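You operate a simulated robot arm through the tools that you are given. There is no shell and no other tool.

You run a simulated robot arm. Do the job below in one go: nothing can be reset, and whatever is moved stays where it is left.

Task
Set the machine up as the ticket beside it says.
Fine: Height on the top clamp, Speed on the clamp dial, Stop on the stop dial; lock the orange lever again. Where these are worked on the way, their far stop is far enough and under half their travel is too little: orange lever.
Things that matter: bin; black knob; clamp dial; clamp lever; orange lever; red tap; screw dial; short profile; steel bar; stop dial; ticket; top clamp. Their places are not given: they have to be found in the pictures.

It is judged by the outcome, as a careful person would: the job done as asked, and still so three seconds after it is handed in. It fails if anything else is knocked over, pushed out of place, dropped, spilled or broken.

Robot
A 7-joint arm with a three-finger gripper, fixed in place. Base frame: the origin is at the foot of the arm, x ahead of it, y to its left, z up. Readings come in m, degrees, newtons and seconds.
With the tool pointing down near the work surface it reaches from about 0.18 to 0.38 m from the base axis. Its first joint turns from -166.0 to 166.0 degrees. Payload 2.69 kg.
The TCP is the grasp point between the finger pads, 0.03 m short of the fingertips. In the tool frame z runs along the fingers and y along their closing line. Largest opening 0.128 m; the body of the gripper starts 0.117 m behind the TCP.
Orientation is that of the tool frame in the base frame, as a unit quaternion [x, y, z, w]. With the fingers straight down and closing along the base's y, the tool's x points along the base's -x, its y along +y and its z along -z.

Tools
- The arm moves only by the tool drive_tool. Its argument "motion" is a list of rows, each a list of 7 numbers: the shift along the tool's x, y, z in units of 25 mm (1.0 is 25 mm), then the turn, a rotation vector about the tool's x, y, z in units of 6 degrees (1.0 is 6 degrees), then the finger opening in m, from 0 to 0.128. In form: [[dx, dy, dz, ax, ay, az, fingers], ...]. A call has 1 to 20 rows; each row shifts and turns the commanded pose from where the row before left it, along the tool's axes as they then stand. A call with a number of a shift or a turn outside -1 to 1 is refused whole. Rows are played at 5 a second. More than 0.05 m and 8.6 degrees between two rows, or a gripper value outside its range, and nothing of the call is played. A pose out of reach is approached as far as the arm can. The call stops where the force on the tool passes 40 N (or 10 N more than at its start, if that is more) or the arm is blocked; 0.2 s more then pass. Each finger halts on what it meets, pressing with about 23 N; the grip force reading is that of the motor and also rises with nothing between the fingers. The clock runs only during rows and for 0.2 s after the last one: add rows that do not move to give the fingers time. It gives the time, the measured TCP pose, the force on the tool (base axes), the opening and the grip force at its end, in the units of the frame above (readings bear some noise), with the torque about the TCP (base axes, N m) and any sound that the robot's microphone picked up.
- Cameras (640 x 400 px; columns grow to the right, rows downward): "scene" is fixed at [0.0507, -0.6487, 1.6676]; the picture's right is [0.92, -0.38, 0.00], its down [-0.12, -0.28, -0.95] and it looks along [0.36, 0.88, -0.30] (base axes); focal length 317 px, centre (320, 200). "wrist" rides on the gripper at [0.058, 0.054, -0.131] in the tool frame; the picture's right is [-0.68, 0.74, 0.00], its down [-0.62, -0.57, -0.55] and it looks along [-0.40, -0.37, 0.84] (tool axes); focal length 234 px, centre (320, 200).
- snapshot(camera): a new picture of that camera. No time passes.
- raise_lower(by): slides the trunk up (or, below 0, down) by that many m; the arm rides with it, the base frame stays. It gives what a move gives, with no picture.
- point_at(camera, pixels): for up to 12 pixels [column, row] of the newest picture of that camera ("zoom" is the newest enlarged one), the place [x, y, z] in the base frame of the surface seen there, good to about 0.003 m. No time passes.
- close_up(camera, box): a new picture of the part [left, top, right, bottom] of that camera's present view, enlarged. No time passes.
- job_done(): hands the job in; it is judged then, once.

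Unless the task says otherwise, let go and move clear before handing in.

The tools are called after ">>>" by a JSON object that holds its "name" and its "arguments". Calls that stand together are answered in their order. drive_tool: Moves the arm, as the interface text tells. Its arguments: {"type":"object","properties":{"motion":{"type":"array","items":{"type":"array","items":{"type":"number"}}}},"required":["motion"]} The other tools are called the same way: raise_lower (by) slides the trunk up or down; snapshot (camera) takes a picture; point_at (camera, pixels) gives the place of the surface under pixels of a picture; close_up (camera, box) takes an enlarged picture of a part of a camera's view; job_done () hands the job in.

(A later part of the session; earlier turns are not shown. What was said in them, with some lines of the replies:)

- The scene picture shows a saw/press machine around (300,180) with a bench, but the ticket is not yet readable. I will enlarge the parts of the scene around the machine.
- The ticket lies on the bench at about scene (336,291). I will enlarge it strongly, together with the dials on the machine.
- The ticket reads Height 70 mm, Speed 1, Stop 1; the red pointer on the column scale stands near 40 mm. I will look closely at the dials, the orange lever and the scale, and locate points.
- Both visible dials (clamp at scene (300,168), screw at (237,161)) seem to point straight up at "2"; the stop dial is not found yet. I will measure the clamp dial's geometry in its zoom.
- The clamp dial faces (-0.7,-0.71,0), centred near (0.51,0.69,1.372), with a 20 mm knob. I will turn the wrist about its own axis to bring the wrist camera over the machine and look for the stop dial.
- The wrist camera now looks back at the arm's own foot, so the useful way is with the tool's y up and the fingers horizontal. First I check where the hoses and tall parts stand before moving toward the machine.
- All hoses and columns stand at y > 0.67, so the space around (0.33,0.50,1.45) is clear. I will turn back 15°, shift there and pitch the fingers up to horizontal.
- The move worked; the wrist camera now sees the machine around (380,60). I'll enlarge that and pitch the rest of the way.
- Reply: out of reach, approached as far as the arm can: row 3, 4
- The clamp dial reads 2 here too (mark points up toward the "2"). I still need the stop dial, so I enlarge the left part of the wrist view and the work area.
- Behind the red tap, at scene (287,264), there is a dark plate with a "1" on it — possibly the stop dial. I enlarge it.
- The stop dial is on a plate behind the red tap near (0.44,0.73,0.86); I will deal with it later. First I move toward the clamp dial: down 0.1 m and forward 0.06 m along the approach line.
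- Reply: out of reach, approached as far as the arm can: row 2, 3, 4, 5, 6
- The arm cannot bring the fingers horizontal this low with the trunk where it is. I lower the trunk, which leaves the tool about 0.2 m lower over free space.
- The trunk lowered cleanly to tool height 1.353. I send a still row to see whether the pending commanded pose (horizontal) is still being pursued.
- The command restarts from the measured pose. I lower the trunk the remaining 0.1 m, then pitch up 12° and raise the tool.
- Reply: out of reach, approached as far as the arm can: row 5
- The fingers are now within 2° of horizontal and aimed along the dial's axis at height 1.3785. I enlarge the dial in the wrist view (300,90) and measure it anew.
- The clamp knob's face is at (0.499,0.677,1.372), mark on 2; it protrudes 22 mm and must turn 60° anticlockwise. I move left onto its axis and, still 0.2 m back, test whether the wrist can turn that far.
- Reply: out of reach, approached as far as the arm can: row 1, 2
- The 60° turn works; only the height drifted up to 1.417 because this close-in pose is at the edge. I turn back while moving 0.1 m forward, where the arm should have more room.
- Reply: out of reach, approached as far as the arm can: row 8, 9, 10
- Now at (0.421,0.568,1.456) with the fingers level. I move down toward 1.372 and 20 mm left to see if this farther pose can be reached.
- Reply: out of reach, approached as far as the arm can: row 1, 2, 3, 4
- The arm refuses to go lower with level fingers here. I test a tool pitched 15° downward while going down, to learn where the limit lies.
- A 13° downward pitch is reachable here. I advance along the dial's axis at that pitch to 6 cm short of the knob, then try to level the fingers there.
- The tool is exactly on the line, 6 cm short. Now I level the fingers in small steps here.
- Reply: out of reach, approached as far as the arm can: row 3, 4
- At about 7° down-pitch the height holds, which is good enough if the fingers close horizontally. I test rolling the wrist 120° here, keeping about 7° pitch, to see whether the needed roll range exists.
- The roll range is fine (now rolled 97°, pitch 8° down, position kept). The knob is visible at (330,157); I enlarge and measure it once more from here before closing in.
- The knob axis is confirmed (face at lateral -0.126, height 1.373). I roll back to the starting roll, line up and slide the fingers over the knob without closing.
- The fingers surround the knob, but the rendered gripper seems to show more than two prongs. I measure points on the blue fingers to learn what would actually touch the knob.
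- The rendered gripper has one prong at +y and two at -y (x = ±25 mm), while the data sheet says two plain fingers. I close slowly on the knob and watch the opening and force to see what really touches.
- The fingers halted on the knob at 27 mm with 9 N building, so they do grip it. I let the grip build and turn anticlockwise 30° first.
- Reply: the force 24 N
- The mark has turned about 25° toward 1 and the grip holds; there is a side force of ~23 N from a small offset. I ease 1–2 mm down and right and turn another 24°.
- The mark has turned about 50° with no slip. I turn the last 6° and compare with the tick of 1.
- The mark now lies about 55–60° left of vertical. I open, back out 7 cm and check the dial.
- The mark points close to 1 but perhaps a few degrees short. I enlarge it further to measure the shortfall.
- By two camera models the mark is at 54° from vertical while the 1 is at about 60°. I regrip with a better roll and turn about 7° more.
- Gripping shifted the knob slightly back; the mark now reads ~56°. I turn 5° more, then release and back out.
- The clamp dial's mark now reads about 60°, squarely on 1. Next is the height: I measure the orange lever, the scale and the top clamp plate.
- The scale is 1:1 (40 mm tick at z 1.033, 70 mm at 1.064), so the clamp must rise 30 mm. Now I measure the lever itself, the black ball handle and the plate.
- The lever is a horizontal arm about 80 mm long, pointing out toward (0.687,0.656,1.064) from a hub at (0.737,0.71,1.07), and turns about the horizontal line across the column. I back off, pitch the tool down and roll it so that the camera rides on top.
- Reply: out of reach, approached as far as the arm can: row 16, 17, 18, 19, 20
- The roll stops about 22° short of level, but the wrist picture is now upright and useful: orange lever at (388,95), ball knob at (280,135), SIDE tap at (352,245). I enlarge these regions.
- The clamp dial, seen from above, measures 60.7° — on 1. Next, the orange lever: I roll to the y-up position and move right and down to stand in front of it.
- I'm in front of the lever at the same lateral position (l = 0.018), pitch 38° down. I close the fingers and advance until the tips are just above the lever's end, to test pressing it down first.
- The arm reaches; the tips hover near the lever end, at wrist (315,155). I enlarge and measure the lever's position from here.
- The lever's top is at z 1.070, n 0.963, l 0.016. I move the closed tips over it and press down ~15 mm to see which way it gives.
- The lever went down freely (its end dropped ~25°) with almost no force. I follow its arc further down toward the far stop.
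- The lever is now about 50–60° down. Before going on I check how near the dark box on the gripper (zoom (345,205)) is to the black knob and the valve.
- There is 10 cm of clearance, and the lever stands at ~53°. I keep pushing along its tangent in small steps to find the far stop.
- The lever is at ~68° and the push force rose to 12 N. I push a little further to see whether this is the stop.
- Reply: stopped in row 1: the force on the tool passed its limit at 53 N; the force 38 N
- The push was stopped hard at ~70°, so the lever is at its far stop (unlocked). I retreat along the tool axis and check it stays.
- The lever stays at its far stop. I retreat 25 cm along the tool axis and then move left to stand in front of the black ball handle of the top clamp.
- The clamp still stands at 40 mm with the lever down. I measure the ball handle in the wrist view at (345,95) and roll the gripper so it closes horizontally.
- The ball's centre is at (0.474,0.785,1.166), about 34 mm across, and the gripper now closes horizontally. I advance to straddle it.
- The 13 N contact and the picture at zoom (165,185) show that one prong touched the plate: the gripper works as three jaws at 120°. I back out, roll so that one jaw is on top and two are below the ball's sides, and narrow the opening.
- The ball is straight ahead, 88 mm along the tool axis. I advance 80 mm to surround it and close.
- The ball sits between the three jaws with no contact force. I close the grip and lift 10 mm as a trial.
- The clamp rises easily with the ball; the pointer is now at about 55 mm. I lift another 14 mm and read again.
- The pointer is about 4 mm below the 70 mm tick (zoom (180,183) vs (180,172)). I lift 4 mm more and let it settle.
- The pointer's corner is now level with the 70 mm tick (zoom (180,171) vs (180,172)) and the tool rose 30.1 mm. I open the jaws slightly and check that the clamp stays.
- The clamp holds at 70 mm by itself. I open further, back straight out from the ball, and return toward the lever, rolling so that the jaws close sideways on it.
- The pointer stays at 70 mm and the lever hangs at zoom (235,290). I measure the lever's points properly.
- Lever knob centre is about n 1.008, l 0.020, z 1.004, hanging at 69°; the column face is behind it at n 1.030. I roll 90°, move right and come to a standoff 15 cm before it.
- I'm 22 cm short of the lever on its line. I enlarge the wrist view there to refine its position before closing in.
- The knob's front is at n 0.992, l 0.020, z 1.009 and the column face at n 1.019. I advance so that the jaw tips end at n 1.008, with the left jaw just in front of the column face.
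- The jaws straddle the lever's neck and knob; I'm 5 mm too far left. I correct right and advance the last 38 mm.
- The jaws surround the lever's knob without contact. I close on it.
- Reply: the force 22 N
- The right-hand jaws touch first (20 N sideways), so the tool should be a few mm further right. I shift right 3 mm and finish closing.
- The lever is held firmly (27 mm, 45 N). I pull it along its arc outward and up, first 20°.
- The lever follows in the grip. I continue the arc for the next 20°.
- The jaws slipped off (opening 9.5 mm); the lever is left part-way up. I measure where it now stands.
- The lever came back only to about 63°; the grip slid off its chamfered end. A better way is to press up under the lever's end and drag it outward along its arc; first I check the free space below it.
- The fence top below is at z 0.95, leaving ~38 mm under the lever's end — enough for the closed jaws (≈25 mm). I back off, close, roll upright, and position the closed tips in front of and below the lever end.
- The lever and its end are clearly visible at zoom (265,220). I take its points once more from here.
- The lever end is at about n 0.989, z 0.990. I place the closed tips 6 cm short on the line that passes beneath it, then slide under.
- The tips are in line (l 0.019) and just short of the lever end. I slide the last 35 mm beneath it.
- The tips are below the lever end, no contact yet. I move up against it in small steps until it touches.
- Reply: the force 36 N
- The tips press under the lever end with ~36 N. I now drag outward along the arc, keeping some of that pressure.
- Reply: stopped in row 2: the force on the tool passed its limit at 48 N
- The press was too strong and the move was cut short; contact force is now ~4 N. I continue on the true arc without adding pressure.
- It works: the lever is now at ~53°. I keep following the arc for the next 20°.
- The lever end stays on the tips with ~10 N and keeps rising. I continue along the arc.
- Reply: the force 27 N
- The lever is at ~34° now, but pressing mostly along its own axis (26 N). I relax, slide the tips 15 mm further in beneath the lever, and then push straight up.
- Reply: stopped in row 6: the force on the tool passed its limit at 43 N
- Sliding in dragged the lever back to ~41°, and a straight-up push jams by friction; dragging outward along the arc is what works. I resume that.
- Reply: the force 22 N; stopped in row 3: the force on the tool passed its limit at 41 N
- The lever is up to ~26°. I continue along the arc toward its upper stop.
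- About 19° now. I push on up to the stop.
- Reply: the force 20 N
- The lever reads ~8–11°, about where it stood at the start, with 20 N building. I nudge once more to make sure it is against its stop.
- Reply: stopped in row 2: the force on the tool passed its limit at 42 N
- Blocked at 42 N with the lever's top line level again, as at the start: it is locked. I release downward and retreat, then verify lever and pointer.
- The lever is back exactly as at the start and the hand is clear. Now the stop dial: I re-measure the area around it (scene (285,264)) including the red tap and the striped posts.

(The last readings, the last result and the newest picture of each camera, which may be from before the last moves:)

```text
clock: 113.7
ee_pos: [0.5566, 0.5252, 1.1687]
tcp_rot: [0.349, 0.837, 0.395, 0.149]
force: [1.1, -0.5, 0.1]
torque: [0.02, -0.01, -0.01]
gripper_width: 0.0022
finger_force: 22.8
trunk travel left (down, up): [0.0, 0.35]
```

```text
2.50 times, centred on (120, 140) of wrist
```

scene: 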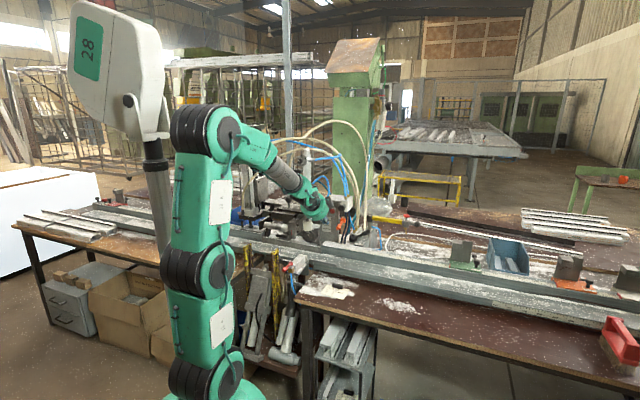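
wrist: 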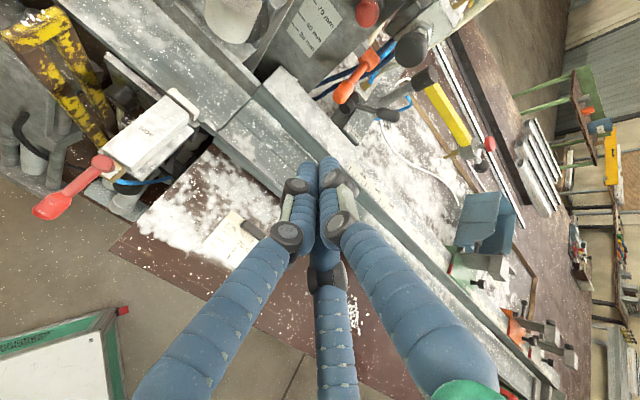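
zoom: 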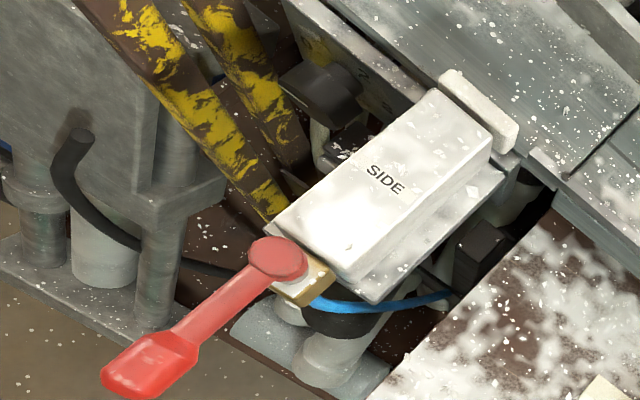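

The stop dial sits on a plate at n 0.840 left of the SIDE block (dark knob near l -0.204, z 0.84); part of it shows in the wrist view at (125,95). I enlarge that.

>>> {"name": "close_up", "arguments": {"camera": "wrist", "box": [100, 70, 165, 130]}}

>>> {"name": "point_at", "arguments": {"camera": "zoom", "pixels": [[200, 180], [270, 210], [300, 150], [350, 130], [240, 150], [380, 200], [320, 60], [400, 150], [220, 250], [150, 60]]}}

```text
6.67 times, centred on (132, 100) of wrist
```

zoom: 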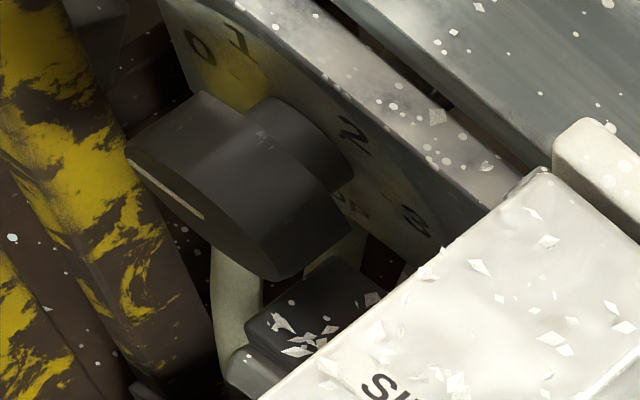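

```text
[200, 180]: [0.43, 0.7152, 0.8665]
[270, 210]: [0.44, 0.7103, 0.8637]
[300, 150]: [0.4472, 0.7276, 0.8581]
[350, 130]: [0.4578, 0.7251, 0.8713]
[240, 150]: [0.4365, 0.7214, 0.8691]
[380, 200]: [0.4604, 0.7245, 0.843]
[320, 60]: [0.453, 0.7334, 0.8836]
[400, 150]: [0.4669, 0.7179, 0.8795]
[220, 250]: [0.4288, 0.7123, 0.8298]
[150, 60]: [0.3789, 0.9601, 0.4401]
```

The stop dial is numbered 0-1-2-3 with a dark bar-shaped knob. I move over in front of it and roll the camera underneath so that it looks at the dial from the front.

>>> {"name": "drive_tool", "arguments": {"motion": [[0.987, -0.187, -0.22, 0, 0, 0, 0.0], [0.987, -0.187, -0.22, 0, 0, 0, 0.0], [0.987, -0.187, -0.22, 0, 0, 0, 0.0], [0.987, -0.187, -0.22, 0, 0, 0, 0.0], [0.987, -0.187, -0.22, 0, 0, 0, 0.0], [0.987, -0.187, -0.22, 0, 0, 0, 0.0], [0.987, -0.187, -0.22, 0, 0, 0, 0.0], [0.987, -0.187, -0.22, 0, 0, 0, 0.0], [0.987, -0.187, -0.22, 0, 0, 0, 0.0], [0, -0.99, 0.84, 0, 0, 0, 0.0], [0, -0.99, 0.84, 0, 0, 0, 0.0], [0, -0.99, 0.84, 0, 0, 0, 0.0]]}}

>>> {"name": "drive_tool", "arguments": {"motion": [[0, 0, 0, 0, 0, -1, 0.0], [0, 0, 0, 0, 0, -1, 0.0], [0, 0, 0, 0, 0, -1, 0.0], [0, 0, 0, 0, 0, -1, 0.0], [0, 0, 0, 0, 0, -1, 0.0], [0, 0, 0, 0, 0, -1, 0.0], [0, 0, 0, 0, 0, -1, 0.0], [0, 0, 0, 0, 0, -1, 0.0], [0, 0, 0, 0, 0, -1, 0.0], [0, 0, 0, 0, 0, -1, 0.0], [0, 0, 0, 0, 0, -1, 0.0], [0, 0, 0, 0, 0, -1, 0.0], [0, 0, 0, 0, 0, -1, 0.0], [0, 0, 0, 0, 0, -1, 0.0], [0, 0, 0, 0, 0, -1, 0.0], [0, 0, 0, 0, 0, -1, 0.0], [0, 0, 0, 0, 0, -1, 0.0], [0, 0, 0, 0, 0, -1, 0.0], [0, 0, 0, 0, 0, -1, 0.0], [0, 0, 0, 0, 0, -1, 0.0]]}}

>>> {"name": "snapshot", "arguments": {"camera": "wrist"}}

>>> {"name": "snapshot", "arguments": {"camera": "scene"}}

```text
clock: 116.3
ee_pos: [0.3532, 0.6383, 1.0797]
tcp_rot: [0.35, 0.837, 0.395, 0.149]
force: [-1.1, 0.0, -0.1]
torque: [-0.02, 0.0, -0.03]
gripper_width: 0.0022
finger_force: 23.0
trunk travel left (down, up): [0.0, 0.35]
```

```text
clock: 120.5
ee_pos: [0.3503, 0.6355, 1.078]
tcp_rot: [-0.551, 0.72, 0.068, 0.416]
force: [0.5, -0.3, -0.1]
torque: [-0.01, -0.01, 0.03]
gripper_width: 0.0023
finger_force: 22.5
trunk travel left (down, up): [0.0, 0.35]
```

```text
taken
```

wrist: 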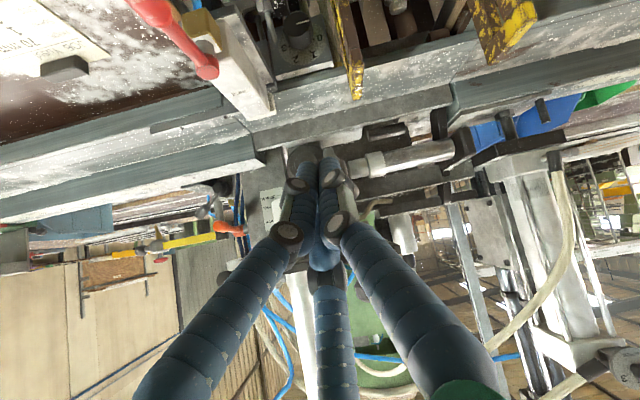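

```text
taken
```

scene: 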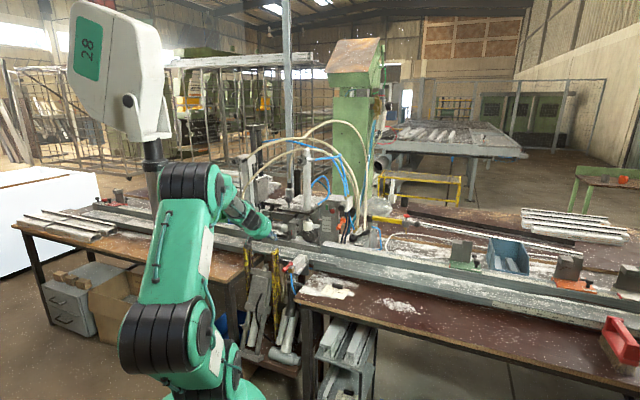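

The camera now looks at the front of the dial, upside down, at about wrist (298,35). I enlarge it and measure.

>>> {"name": "close_up", "arguments": {"camera": "wrist", "box": [260, 0, 340, 80]}}

>>> {"name": "point_at", "arguments": {"camera": "zoom", "pixels": [[270, 130], [290, 160], [310, 190], [250, 170], [330, 130], [270, 300], [380, 300], [300, 250], [200, 320], [250, 80], [320, 80], [420, 200]]}}

```text
5.00 times, centred on (300, 40) of wrist
```

zoom: 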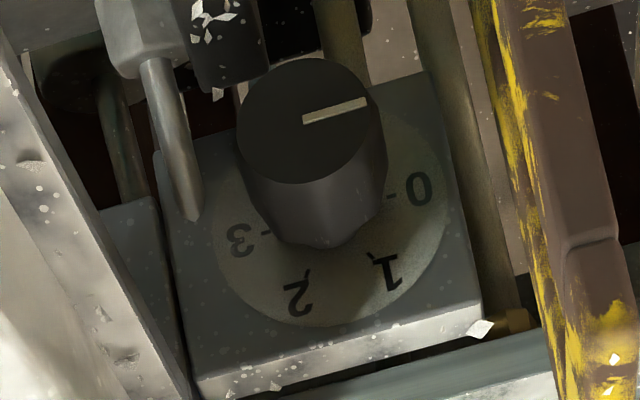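

```text
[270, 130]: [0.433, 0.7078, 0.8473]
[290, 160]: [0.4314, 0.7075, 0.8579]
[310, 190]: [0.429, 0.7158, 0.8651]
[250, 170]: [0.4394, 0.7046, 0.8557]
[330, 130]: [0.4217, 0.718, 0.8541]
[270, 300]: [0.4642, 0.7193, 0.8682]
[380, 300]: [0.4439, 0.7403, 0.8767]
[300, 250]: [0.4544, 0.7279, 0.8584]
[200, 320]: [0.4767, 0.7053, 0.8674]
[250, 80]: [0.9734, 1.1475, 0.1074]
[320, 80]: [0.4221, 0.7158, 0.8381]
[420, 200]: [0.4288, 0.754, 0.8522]
```

The stop dial points at 0 (mark toward the 0 on the left); it must turn one step, about 60° clockwise, to 1. Its knob is ~38 mm across, front at n 0.806, centre l -0.205, z 0.851. I check the neighbours below it (silver rod, black block) before planning the grip.

>>> {"name": "point_at", "arguments": {"camera": "zoom", "pixels": [[180, 160], [165, 100], [215, 20], [235, 60], [150, 30], [440, 60], [530, 150], [570, 250], [120, 350], [60, 200], [470, 320], [205, 215]]}}

>>> {"name": "point_at", "arguments": {"camera": "zoom", "pixels": [[311, 121], [300, 100], [340, 110], [275, 150], [350, 160], [380, 110], [240, 110], [312, 62], [310, 180], [330, 225], [440, 200], [222, 230]]}}

```text
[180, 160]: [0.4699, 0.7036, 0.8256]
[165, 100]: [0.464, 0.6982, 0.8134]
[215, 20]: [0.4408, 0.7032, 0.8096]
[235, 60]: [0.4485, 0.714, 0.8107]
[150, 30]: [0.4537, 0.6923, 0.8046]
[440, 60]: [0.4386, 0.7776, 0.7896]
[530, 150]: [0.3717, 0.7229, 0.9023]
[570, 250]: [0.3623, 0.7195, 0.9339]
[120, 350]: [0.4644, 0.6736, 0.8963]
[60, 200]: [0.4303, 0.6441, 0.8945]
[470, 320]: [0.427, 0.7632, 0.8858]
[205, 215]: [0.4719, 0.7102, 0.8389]
```

```text
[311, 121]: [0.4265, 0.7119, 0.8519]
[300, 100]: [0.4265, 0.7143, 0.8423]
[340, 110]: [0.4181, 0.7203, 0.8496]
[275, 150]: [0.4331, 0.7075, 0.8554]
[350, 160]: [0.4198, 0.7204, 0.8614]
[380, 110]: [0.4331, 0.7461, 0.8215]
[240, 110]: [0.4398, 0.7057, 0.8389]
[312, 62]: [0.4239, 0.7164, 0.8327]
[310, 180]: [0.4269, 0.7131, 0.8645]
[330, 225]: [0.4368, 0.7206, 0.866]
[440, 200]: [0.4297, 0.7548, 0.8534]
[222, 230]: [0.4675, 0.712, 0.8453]
```

The neighbours leave little room, so I will turn the knob like a rack and pinion: a flat closed jaw pressed lightly on its top and drawn to the right. I roll to put a flat jaw underneath and steepen the pitch by 10°.

>>> {"name": "drive_tool", "arguments": {"motion": [[0, 0, 0, 0, 0, 1, 0.0], [0, 0, 0, 0, 0, 1, 0.0], [0, 0, 0, 0, 0, 1, 0.0], [0, 0, 0, 0, 0, 1, 0.0], [0, 0, 0, 0, 0, 1, 0.0], [0, 0, 0, 0, 0, 1, 0.0], [0, 0, 0, 0, 0, 1, 0.0], [0, 0, 0, 0, 0, 1, 0.0], [0, 0, 0, 0, 0, 1, 0.0], [0, 0, 0, 0, 0, 1, 0.0], [0, 0, 0, 0.417, 0.722, 0, 0.0], [0, 0, 0, 0.417, 0.722, 0, 0.0]]}}

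>>> {"name": "snapshot", "arguments": {"camera": "wrist"}}

```text
clock: 123.1
ee_pos: [0.3499, 0.6362, 1.0792]
tcp_rot: [-0.121, 0.932, 0.218, 0.262]
force: [-1.6, -0.4, -1.2]
torque: [0.02, 0.02, -0.02]
gripper_width: 0.002
finger_force: 23.2
trunk travel left (down, up): [0.0, 0.35]
```

```text
taken
```

wrist: 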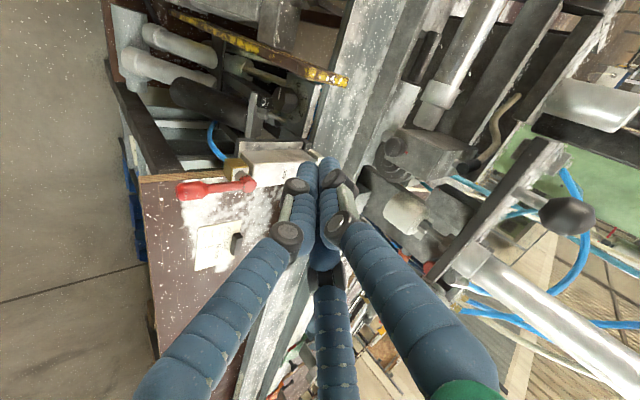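

The tool is at pitch 50°, a flat jaw facing down. I move along the tool axis to a standoff 35 mm above and slightly left of the stop knob.

>>> {"name": "drive_tool", "arguments": {"motion": [[0.054, -0.002, 0.818, 0, 0, 0, 0.0], [0.054, -0.002, 0.818, 0, 0, 0, 0.0], [0.054, -0.002, 0.818, 0, 0, 0, 0.0], [0.054, -0.002, 0.818, 0, 0, 0, 0.0], [0.054, -0.002, 0.818, 0, 0, 0, 0.0], [0.054, -0.002, 0.818, 0, 0, 0, 0.0], [0.054, -0.002, 0.818, 0, 0, 0, 0.0]]}}

>>> {"name": "snapshot", "arguments": {"camera": "wrist"}}

>>> {"name": "snapshot", "arguments": {"camera": "scene"}}

>>> {"name": "close_up", "arguments": {"camera": "scene", "box": [240, 215, 320, 285]}}

```text
clock: 124.7
ee_pos: [0.405, 0.7012, 0.9644]
tcp_rot: [-0.122, 0.932, 0.219, 0.263]
force: [-0.1, 0.3, -0.6]
torque: [-0.01, 0.04, 0.02]
gripper_width: 0.0021
finger_force: 23.3
trunk travel left (down, up): [0.0, 0.35]
```

```text
taken
```

wrist: 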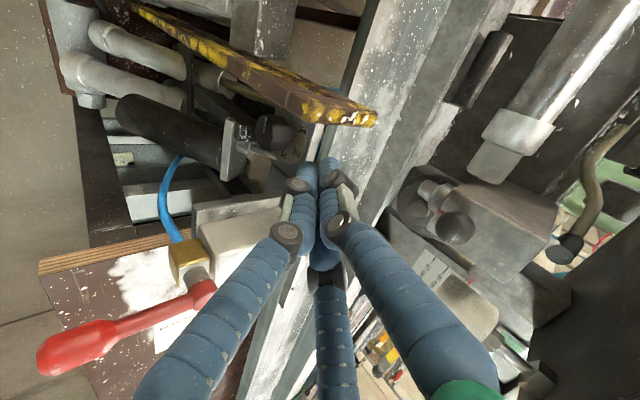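

```text
taken
```

scene: 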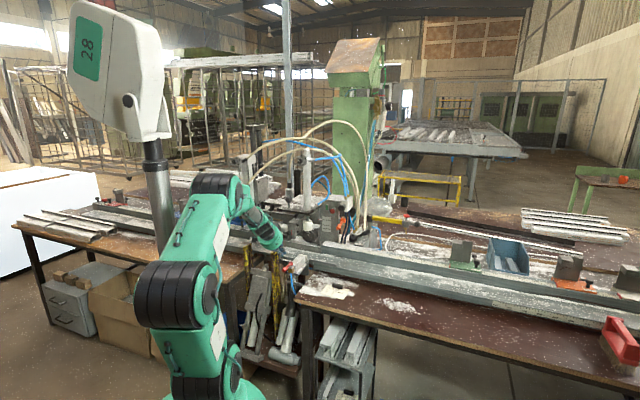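

```text
5.71 times, centred on (280, 250) of scene
```

zoom: 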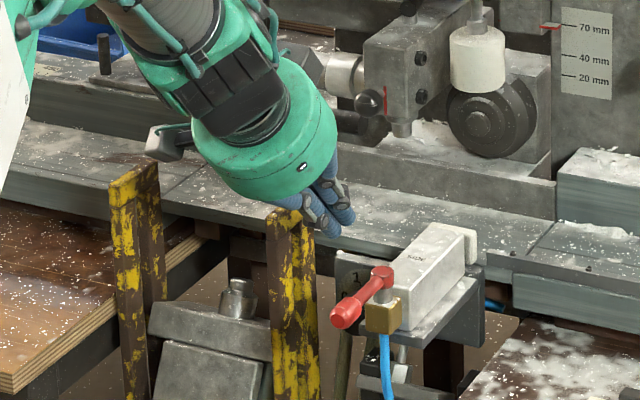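

The tips hover above the area; the dial's face and knob show near wrist (285,140). I enlarge and re-measure the knob from here.

>>> {"name": "close_up", "arguments": {"camera": "wrist", "box": [215, 90, 335, 190]}}

>>> {"name": "point_at", "arguments": {"camera": "zoom", "pixels": [[280, 180], [310, 180], [330, 160], [250, 140], [300, 150], [340, 200], [390, 230], [400, 270], [370, 250], [450, 120], [500, 150], [420, 180]]}}

```text
4.00 times, centred on (275, 140) of wrist
```

zoom: 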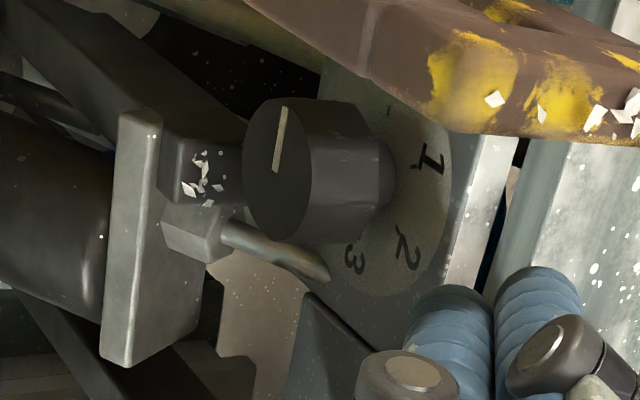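

```text
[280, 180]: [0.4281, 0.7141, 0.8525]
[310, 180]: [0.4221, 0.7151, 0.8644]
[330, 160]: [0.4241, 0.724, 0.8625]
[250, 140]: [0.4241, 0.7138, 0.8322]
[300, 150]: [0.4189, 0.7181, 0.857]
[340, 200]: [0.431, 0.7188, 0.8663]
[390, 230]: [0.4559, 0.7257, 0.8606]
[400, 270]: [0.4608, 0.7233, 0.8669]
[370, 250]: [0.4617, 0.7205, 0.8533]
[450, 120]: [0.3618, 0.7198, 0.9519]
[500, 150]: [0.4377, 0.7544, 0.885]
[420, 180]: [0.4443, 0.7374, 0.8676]
```

The knob top is at z 0.866 near l -0.2035. I descend to just above it, tips 9 mm left of its centre.

>>> {"name": "drive_tool", "arguments": {"motion": [[0.188, -0.093, 0.638, 0, 0, 0, 0.0], [0.188, -0.093, 0.638, 0, 0, 0, 0.0], [0.188, -0.093, 0.638, 0, 0, 0, 0.0], [0.188, -0.093, 0.638, 0, 0, 0, 0.0]]}}

>>> {"name": "close_up", "arguments": {"camera": "wrist", "box": [215, 90, 335, 190]}}

>>> {"name": "close_up", "arguments": {"camera": "scene", "box": [250, 225, 320, 285]}}

```text
clock: 125.7
ee_pos: [0.4213, 0.7218, 0.9018]
tcp_rot: [-0.122, 0.932, 0.219, 0.262]
force: [0.1, 0.6, 0.8]
torque: [-0.02, 0.0, 0.01]
gripper_width: 0.0019
finger_force: 22.9
trunk travel left (down, up): [0.0, 0.35]
```

```text
4.00 times, centred on (275, 140) of wrist
```

zoom: 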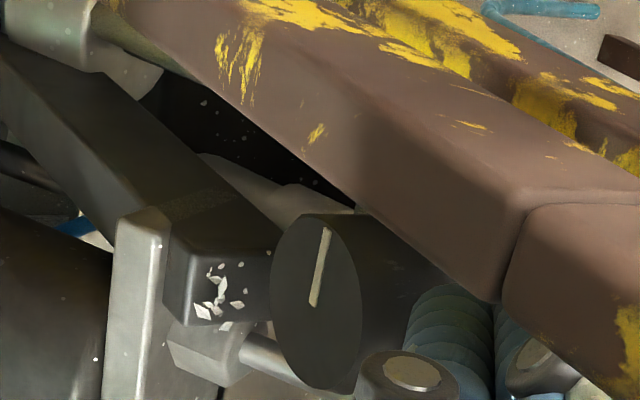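

```text
6.67 times, centred on (285, 255) of scene
```

zoom: 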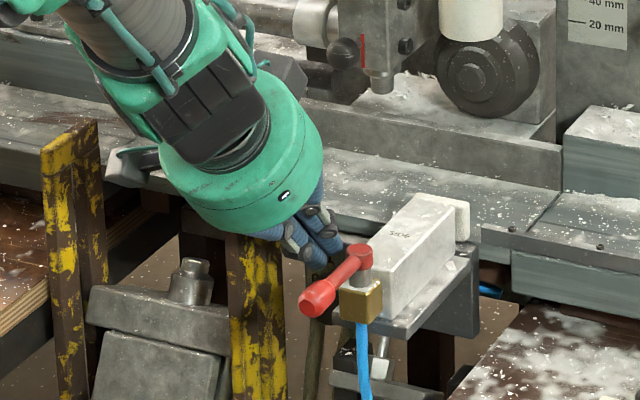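

The hand clears the post and the SIDE block. I lower in 4 mm steps until the jaw touches the knob.

>>> {"name": "drive_tool", "arguments": {"motion": [[0.0866, -0.055, 0.1226, 0, 0, 0, 0.0], [0.0433, -0.0275, 0.0613, 0, 0, 0, 0.0]]}}

>>> {"name": "drive_tool", "arguments": {"motion": [[0.0433, -0.0275, 0.0613, 0, 0, 0, 0.0]]}}

>>> {"name": "drive_tool", "arguments": {"motion": [[0.0433, -0.0275, 0.0613, 0, 0, 0, 0.0]]}}

```text
clock: 126.3
ee_pos: [0.421, 0.7221, 0.8965]
tcp_rot: [-0.121, 0.932, 0.219, 0.263]
force: [0.1, -0.1, -0.1]
torque: [0.01, 0.02, 0.02]
gripper_width: 0.0025
finger_force: 23.2
trunk travel left (down, up): [0.0, 0.35]
```

```text
clock: 126.7
ee_pos: [0.4206, 0.7224, 0.8958]
tcp_rot: [-0.122, 0.932, 0.22, 0.262]
force: [-3.1, -0.2, 9.7]
torque: [0.01, 0.01, 0.0]
gripper_width: 0.002
finger_force: 23.3
trunk travel left (down, up): [0.0, 0.35]
```

```text
clock: 127.1
ee_pos: [0.4207, 0.7237, 0.8948]
tcp_rot: [-0.122, 0.931, 0.221, 0.264]
force: [-4.6, 0.3, 20.5]
torque: [-0.02, 0.01, 0.03]
gripper_width: 0.0019
finger_force: 23.3
trunk travel left (down, up): [0.0, 0.35]
```

Contact on the knob top with 20 N. I draw the jaw to the right 9 mm and look.

>>> {"name": "drive_tool", "arguments": {"motion": [[-0.061, -0.103, -0.003, 0, 0, 0, 0.0], [-0.061, -0.103, -0.003, 0, 0, 0, 0.0], [-0.061, -0.103, -0.003, 0, 0, 0, 0.0]]}}

>>> {"name": "close_up", "arguments": {"camera": "wrist", "box": [235, 120, 315, 190]}}

```text
clock: 127.8
ee_pos: [0.4273, 0.7196, 0.8967]
tcp_rot: [-0.122, 0.93, 0.223, 0.266]
force: [-3.5, 2.0, 10.0]
torque: [0.04, 0.05, 0.09]
gripper_width: 0.0021
finger_force: 22.7
trunk travel left (down, up): [0.0, 0.35]
stopped in row 3: the force on the tool passed its limit at 41 N (the readings are from after the stop); the commanded pose is now the measured one
```

```text
5.71 times, centred on (275, 155) of wrist
```

zoom: 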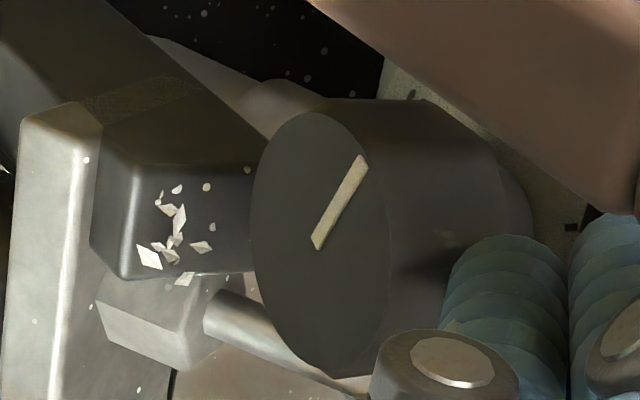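

It works: the mark turned about 26° clockwise. Contact is now 10 N; I continue to the right.

>>> {"name": "drive_tool", "arguments": {"motion": [[-0.061, -0.103, -0.003, 0, 0, 0, 0.0], [-0.061, -0.103, -0.003, 0, 0, 0, 0.0]]}}

>>> {"name": "close_up", "arguments": {"camera": "wrist", "box": [235, 120, 315, 190]}}

```text
clock: 128.4
ee_pos: [0.432, 0.7144, 0.8985]
tcp_rot: [-0.121, 0.931, 0.221, 0.264]
force: [1.4, 2.4, 14.8]
torque: [0.1, -0.02, -0.08]
gripper_width: 0.0021
finger_force: 22.6
trunk travel left (down, up): [0.0, 0.35]
```

```text
5.71 times, centred on (275, 155) of wrist
```

zoom: 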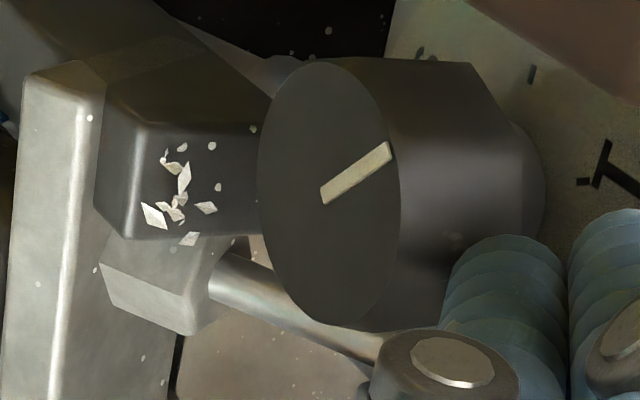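

The mark is now 46° left of vertical and the 1 is at about 28–30° left; another 16°, i.e. ~5 mm, is needed. I continue right.

>>> {"name": "drive_tool", "arguments": {"motion": [[-0.05, -0.086, -0.0025, 0, 0, 0, 0.0], [-0.05, -0.086, -0.0025, 0, 0, 0, 0.0]]}}

>>> {"name": "close_up", "arguments": {"camera": "wrist", "box": [235, 110, 315, 180]}}

```text
clock: 129.0
ee_pos: [0.4345, 0.711, 0.8975]
tcp_rot: [-0.122, 0.931, 0.222, 0.264]
force: [9.6, 2.0, 18.2]
torque: [0.12, -0.3, -0.05]
gripper_width: 0.0023
finger_force: 23.2
trunk travel left (down, up): [0.0, 0.35]
```

```text
5.71 times, centred on (275, 145) of wrist
```

zoom: 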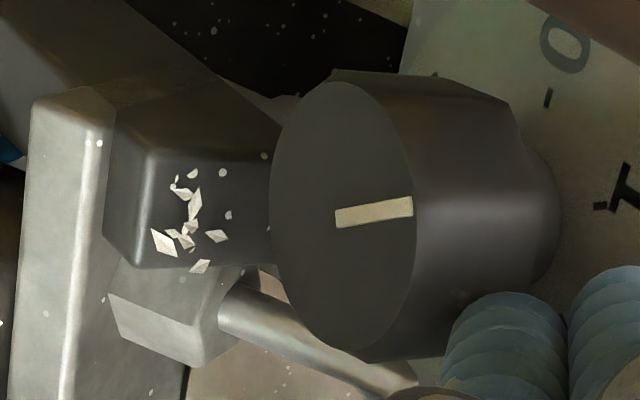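

The mark now lies 30° left of vertical, right on 1. I lift off vertically and check.

>>> {"name": "drive_tool", "arguments": {"motion": [[-0.108, 0.0686, -0.153, 0, 0, 0, 0.0], [-0.216, 0.137, -0.306, 0, 0, 0, 0.0], [-0.216, 0.137, -0.306, 0, 0, 0, 0.0], [-0.216, 0.137, -0.306, 0, 0, 0, 0.0], [-0.2, 0.13, -0.5, 0, 0, 0, 0.0], [0, 0, -0.8, 0, 0, 0, 0.0]]}}

>>> {"name": "snapshot", "arguments": {"camera": "wrist"}}

>>> {"name": "close_up", "arguments": {"camera": "wrist", "box": [215, 90, 335, 190]}}

```text
clock: 130.4
ee_pos: [0.4239, 0.698, 0.9592]
tcp_rot: [-0.121, 0.932, 0.22, 0.263]
force: [0.4, -0.3, -0.4]
torque: [0.02, 0.02, -0.04]
gripper_width: 0.0024
finger_force: 23.4
trunk travel left (down, up): [0.0, 0.35]
```

```text
taken
```

wrist: 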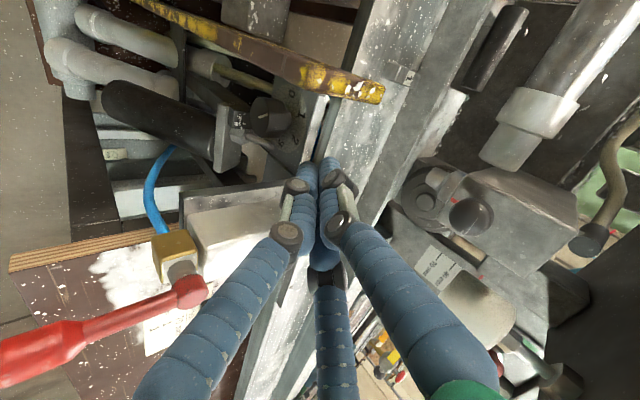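

```text
4.00 times, centred on (275, 140) of wrist
```

zoom: 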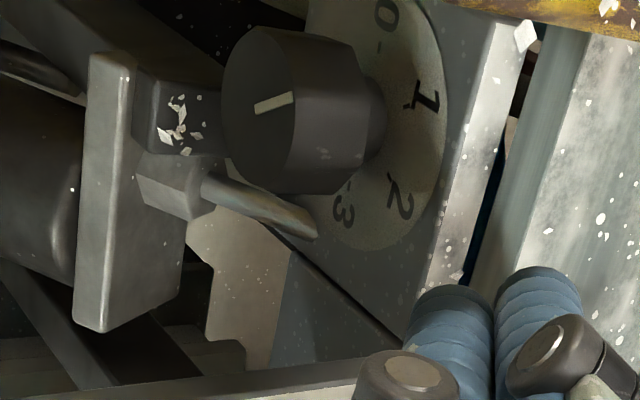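

The mark and the 1 coincide (30.8° vs 30°). I retract well clear and then check everything once more.

>>> {"name": "drive_tool", "arguments": {"motion": [[0, 0, -1, 0, 0, 0, 0.0], [0, 0, -1, 0, 0, 0, 0.0], [0, 0, -1, 0, 0, 0, 0.0], [0, 0, -1, 0, 0, 0, 0.0], [0, 0, -1, 0, 0, 0, 0.0], [0, 0, -1, 0, 0, 0, 0.0], [0, 0, -1, 0, 0, 0, 0.0], [0, 0, -1, 0, 0, 0, 0.0], [0, 0, -1, 0, 0, 0, 0.0], [0, 0, -1, 0, 0, 0, 0.0]]}}

>>> {"name": "snapshot", "arguments": {"camera": "scene"}}

>>> {"name": "close_up", "arguments": {"camera": "scene", "box": [316, 200, 352, 236]}}

>>> {"name": "close_up", "arguments": {"camera": "scene", "box": [294, 155, 314, 173]}}

>>> {"name": "close_up", "arguments": {"camera": "scene", "box": [220, 120, 420, 245]}}

>>> {"name": "close_up", "arguments": {"camera": "scene", "box": [228, 152, 250, 172]}}

>>> {"name": "close_up", "arguments": {"camera": "scene", "box": [240, 235, 360, 310]}}

```text
clock: 132.6
ee_pos: [0.313, 0.5783, 1.1522]
tcp_rot: [-0.12, 0.931, 0.22, 0.264]
force: [0.3, 0.7, -0.4]
torque: [-0.03, -0.02, 0.0]
gripper_width: 0.0022
finger_force: 23.6
trunk travel left (down, up): [0.0, 0.35]
```

```text
taken
```

scene: 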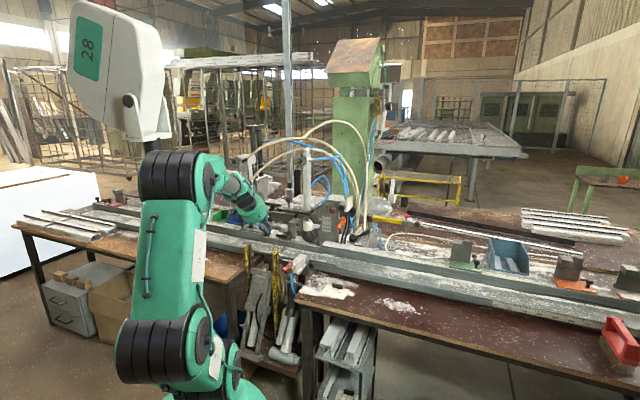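

```text
11.11 times, centred on (334, 218) of scene
```

zoom: 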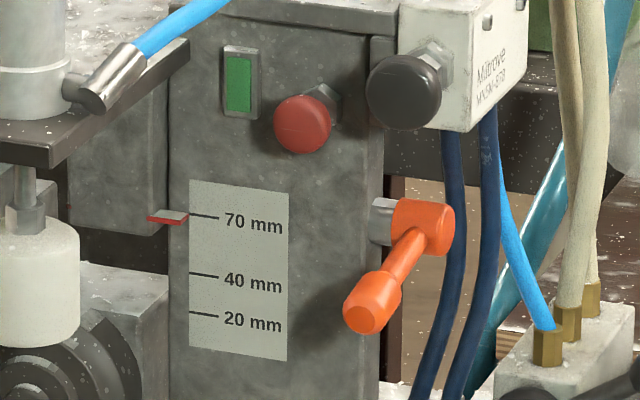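

```text
16.00 times, centred on (304, 164) of scene
```

zoom: 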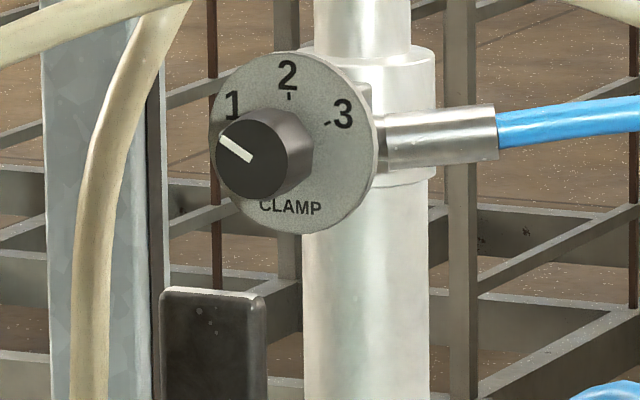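

```text
3.20 times, centred on (320, 182) of scene
```

zoom: 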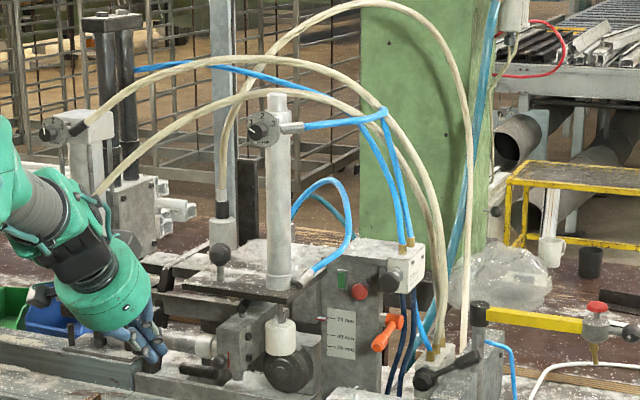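

```text
16.00 times, centred on (239, 162) of scene
```

zoom: 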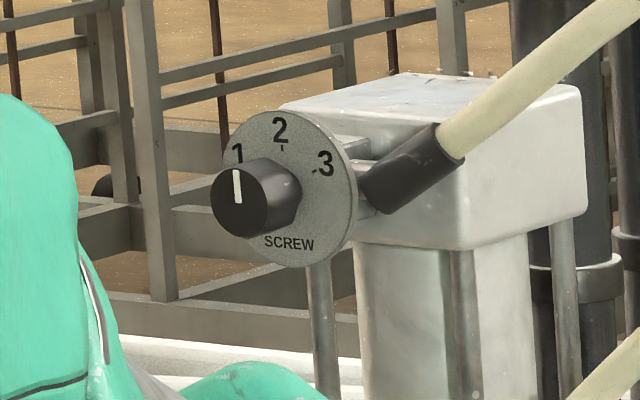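

```text
5.33 times, centred on (300, 272) of scene
```

zoom: 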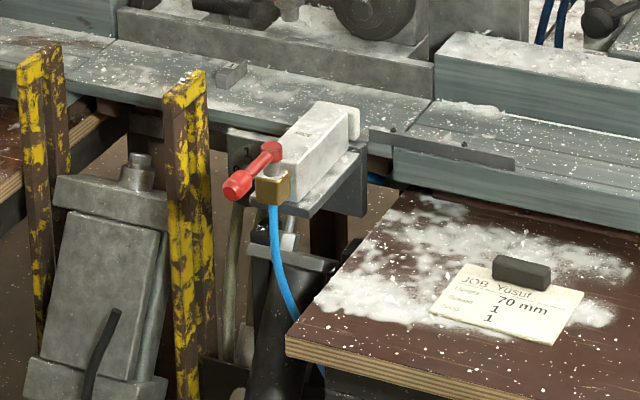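

Everything reads right: pointer 70 mm, clamp dial 1, lever locked, screw dial untouched. A small grey block now shows on the rail at scene (283,248) that I did not see before, so I look at it closely.

>>> {"name": "close_up", "arguments": {"camera": "scene", "box": [272, 238, 296, 258]}}

>>> {"name": "point_at", "arguments": {"camera": "zoom", "pixels": [[320, 200], [300, 210], [340, 200], [300, 160], [320, 240], [250, 200], [400, 200]]}}

>>> {"name": "snapshot", "arguments": {"camera": "wrist"}}

```text
16.00 times, centred on (284, 248) of scene
```

zoom: 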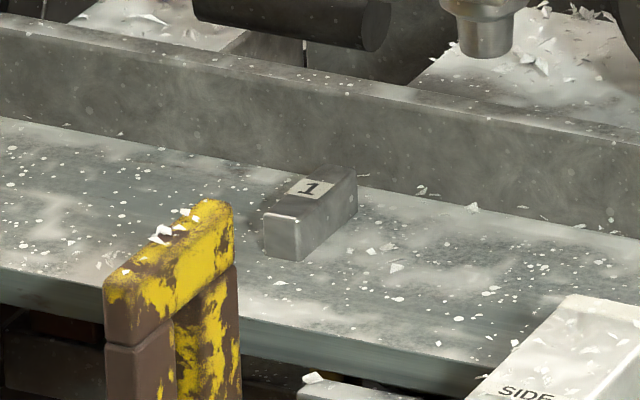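

```text
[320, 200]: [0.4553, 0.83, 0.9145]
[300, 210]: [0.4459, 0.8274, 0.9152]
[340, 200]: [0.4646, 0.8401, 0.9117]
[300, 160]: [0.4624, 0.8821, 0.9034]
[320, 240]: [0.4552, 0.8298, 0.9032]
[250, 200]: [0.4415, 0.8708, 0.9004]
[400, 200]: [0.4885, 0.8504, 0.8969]
```

```text
taken
```

wrist: 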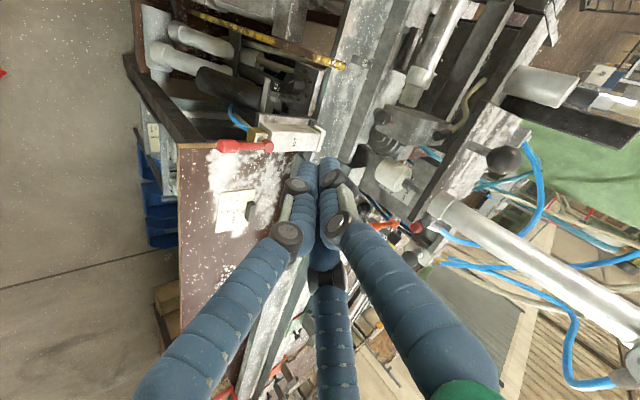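

The block on the rail is stop "1", raised by the stop dial, which confirms that setting. Height 70 mm, Speed 1, Stop 1 and the locked orange lever are all in place and the arm is clear, so I hand the job in.

>>> {"name": "job_done", "arguments": {}}

```text
The job is handed in.
```

The machine is set up as the ticket asks, and the job is handed in. The last pictures before that showed:

| Item | Setting | How I checked it |
|---|---|---|
| Height (top clamp) | 70 mm | The red pointer is level with the 70 mm tick and stayed there after I let go. |
| Speed (clamp dial) | 1 | The mark points at the 1, about 60° left of vertical. |
| Stop (stop dial) | 1 | The mark is on the 1, and a stop block labelled "1" has come up on the rail. |
| Orange lever | Locked | I pushed it down to its far stop to unlock. After raising the clamp I brought it back up against its other stop, where it was at the start. |

Two things went less cleanly than planned:
- **Ball handle:** the gripper touched the top clamp's plate on my first approach, at about 13 N. I backed off and came in again, and nothing moved.
- **Orange lever:** my first grip on it slipped while I was relocking, so I pushed it up from below instead.

I saw nothing else knocked over or out of place. The screw dial is unchanged, and the arm is clear of the machine with the gripper empty.
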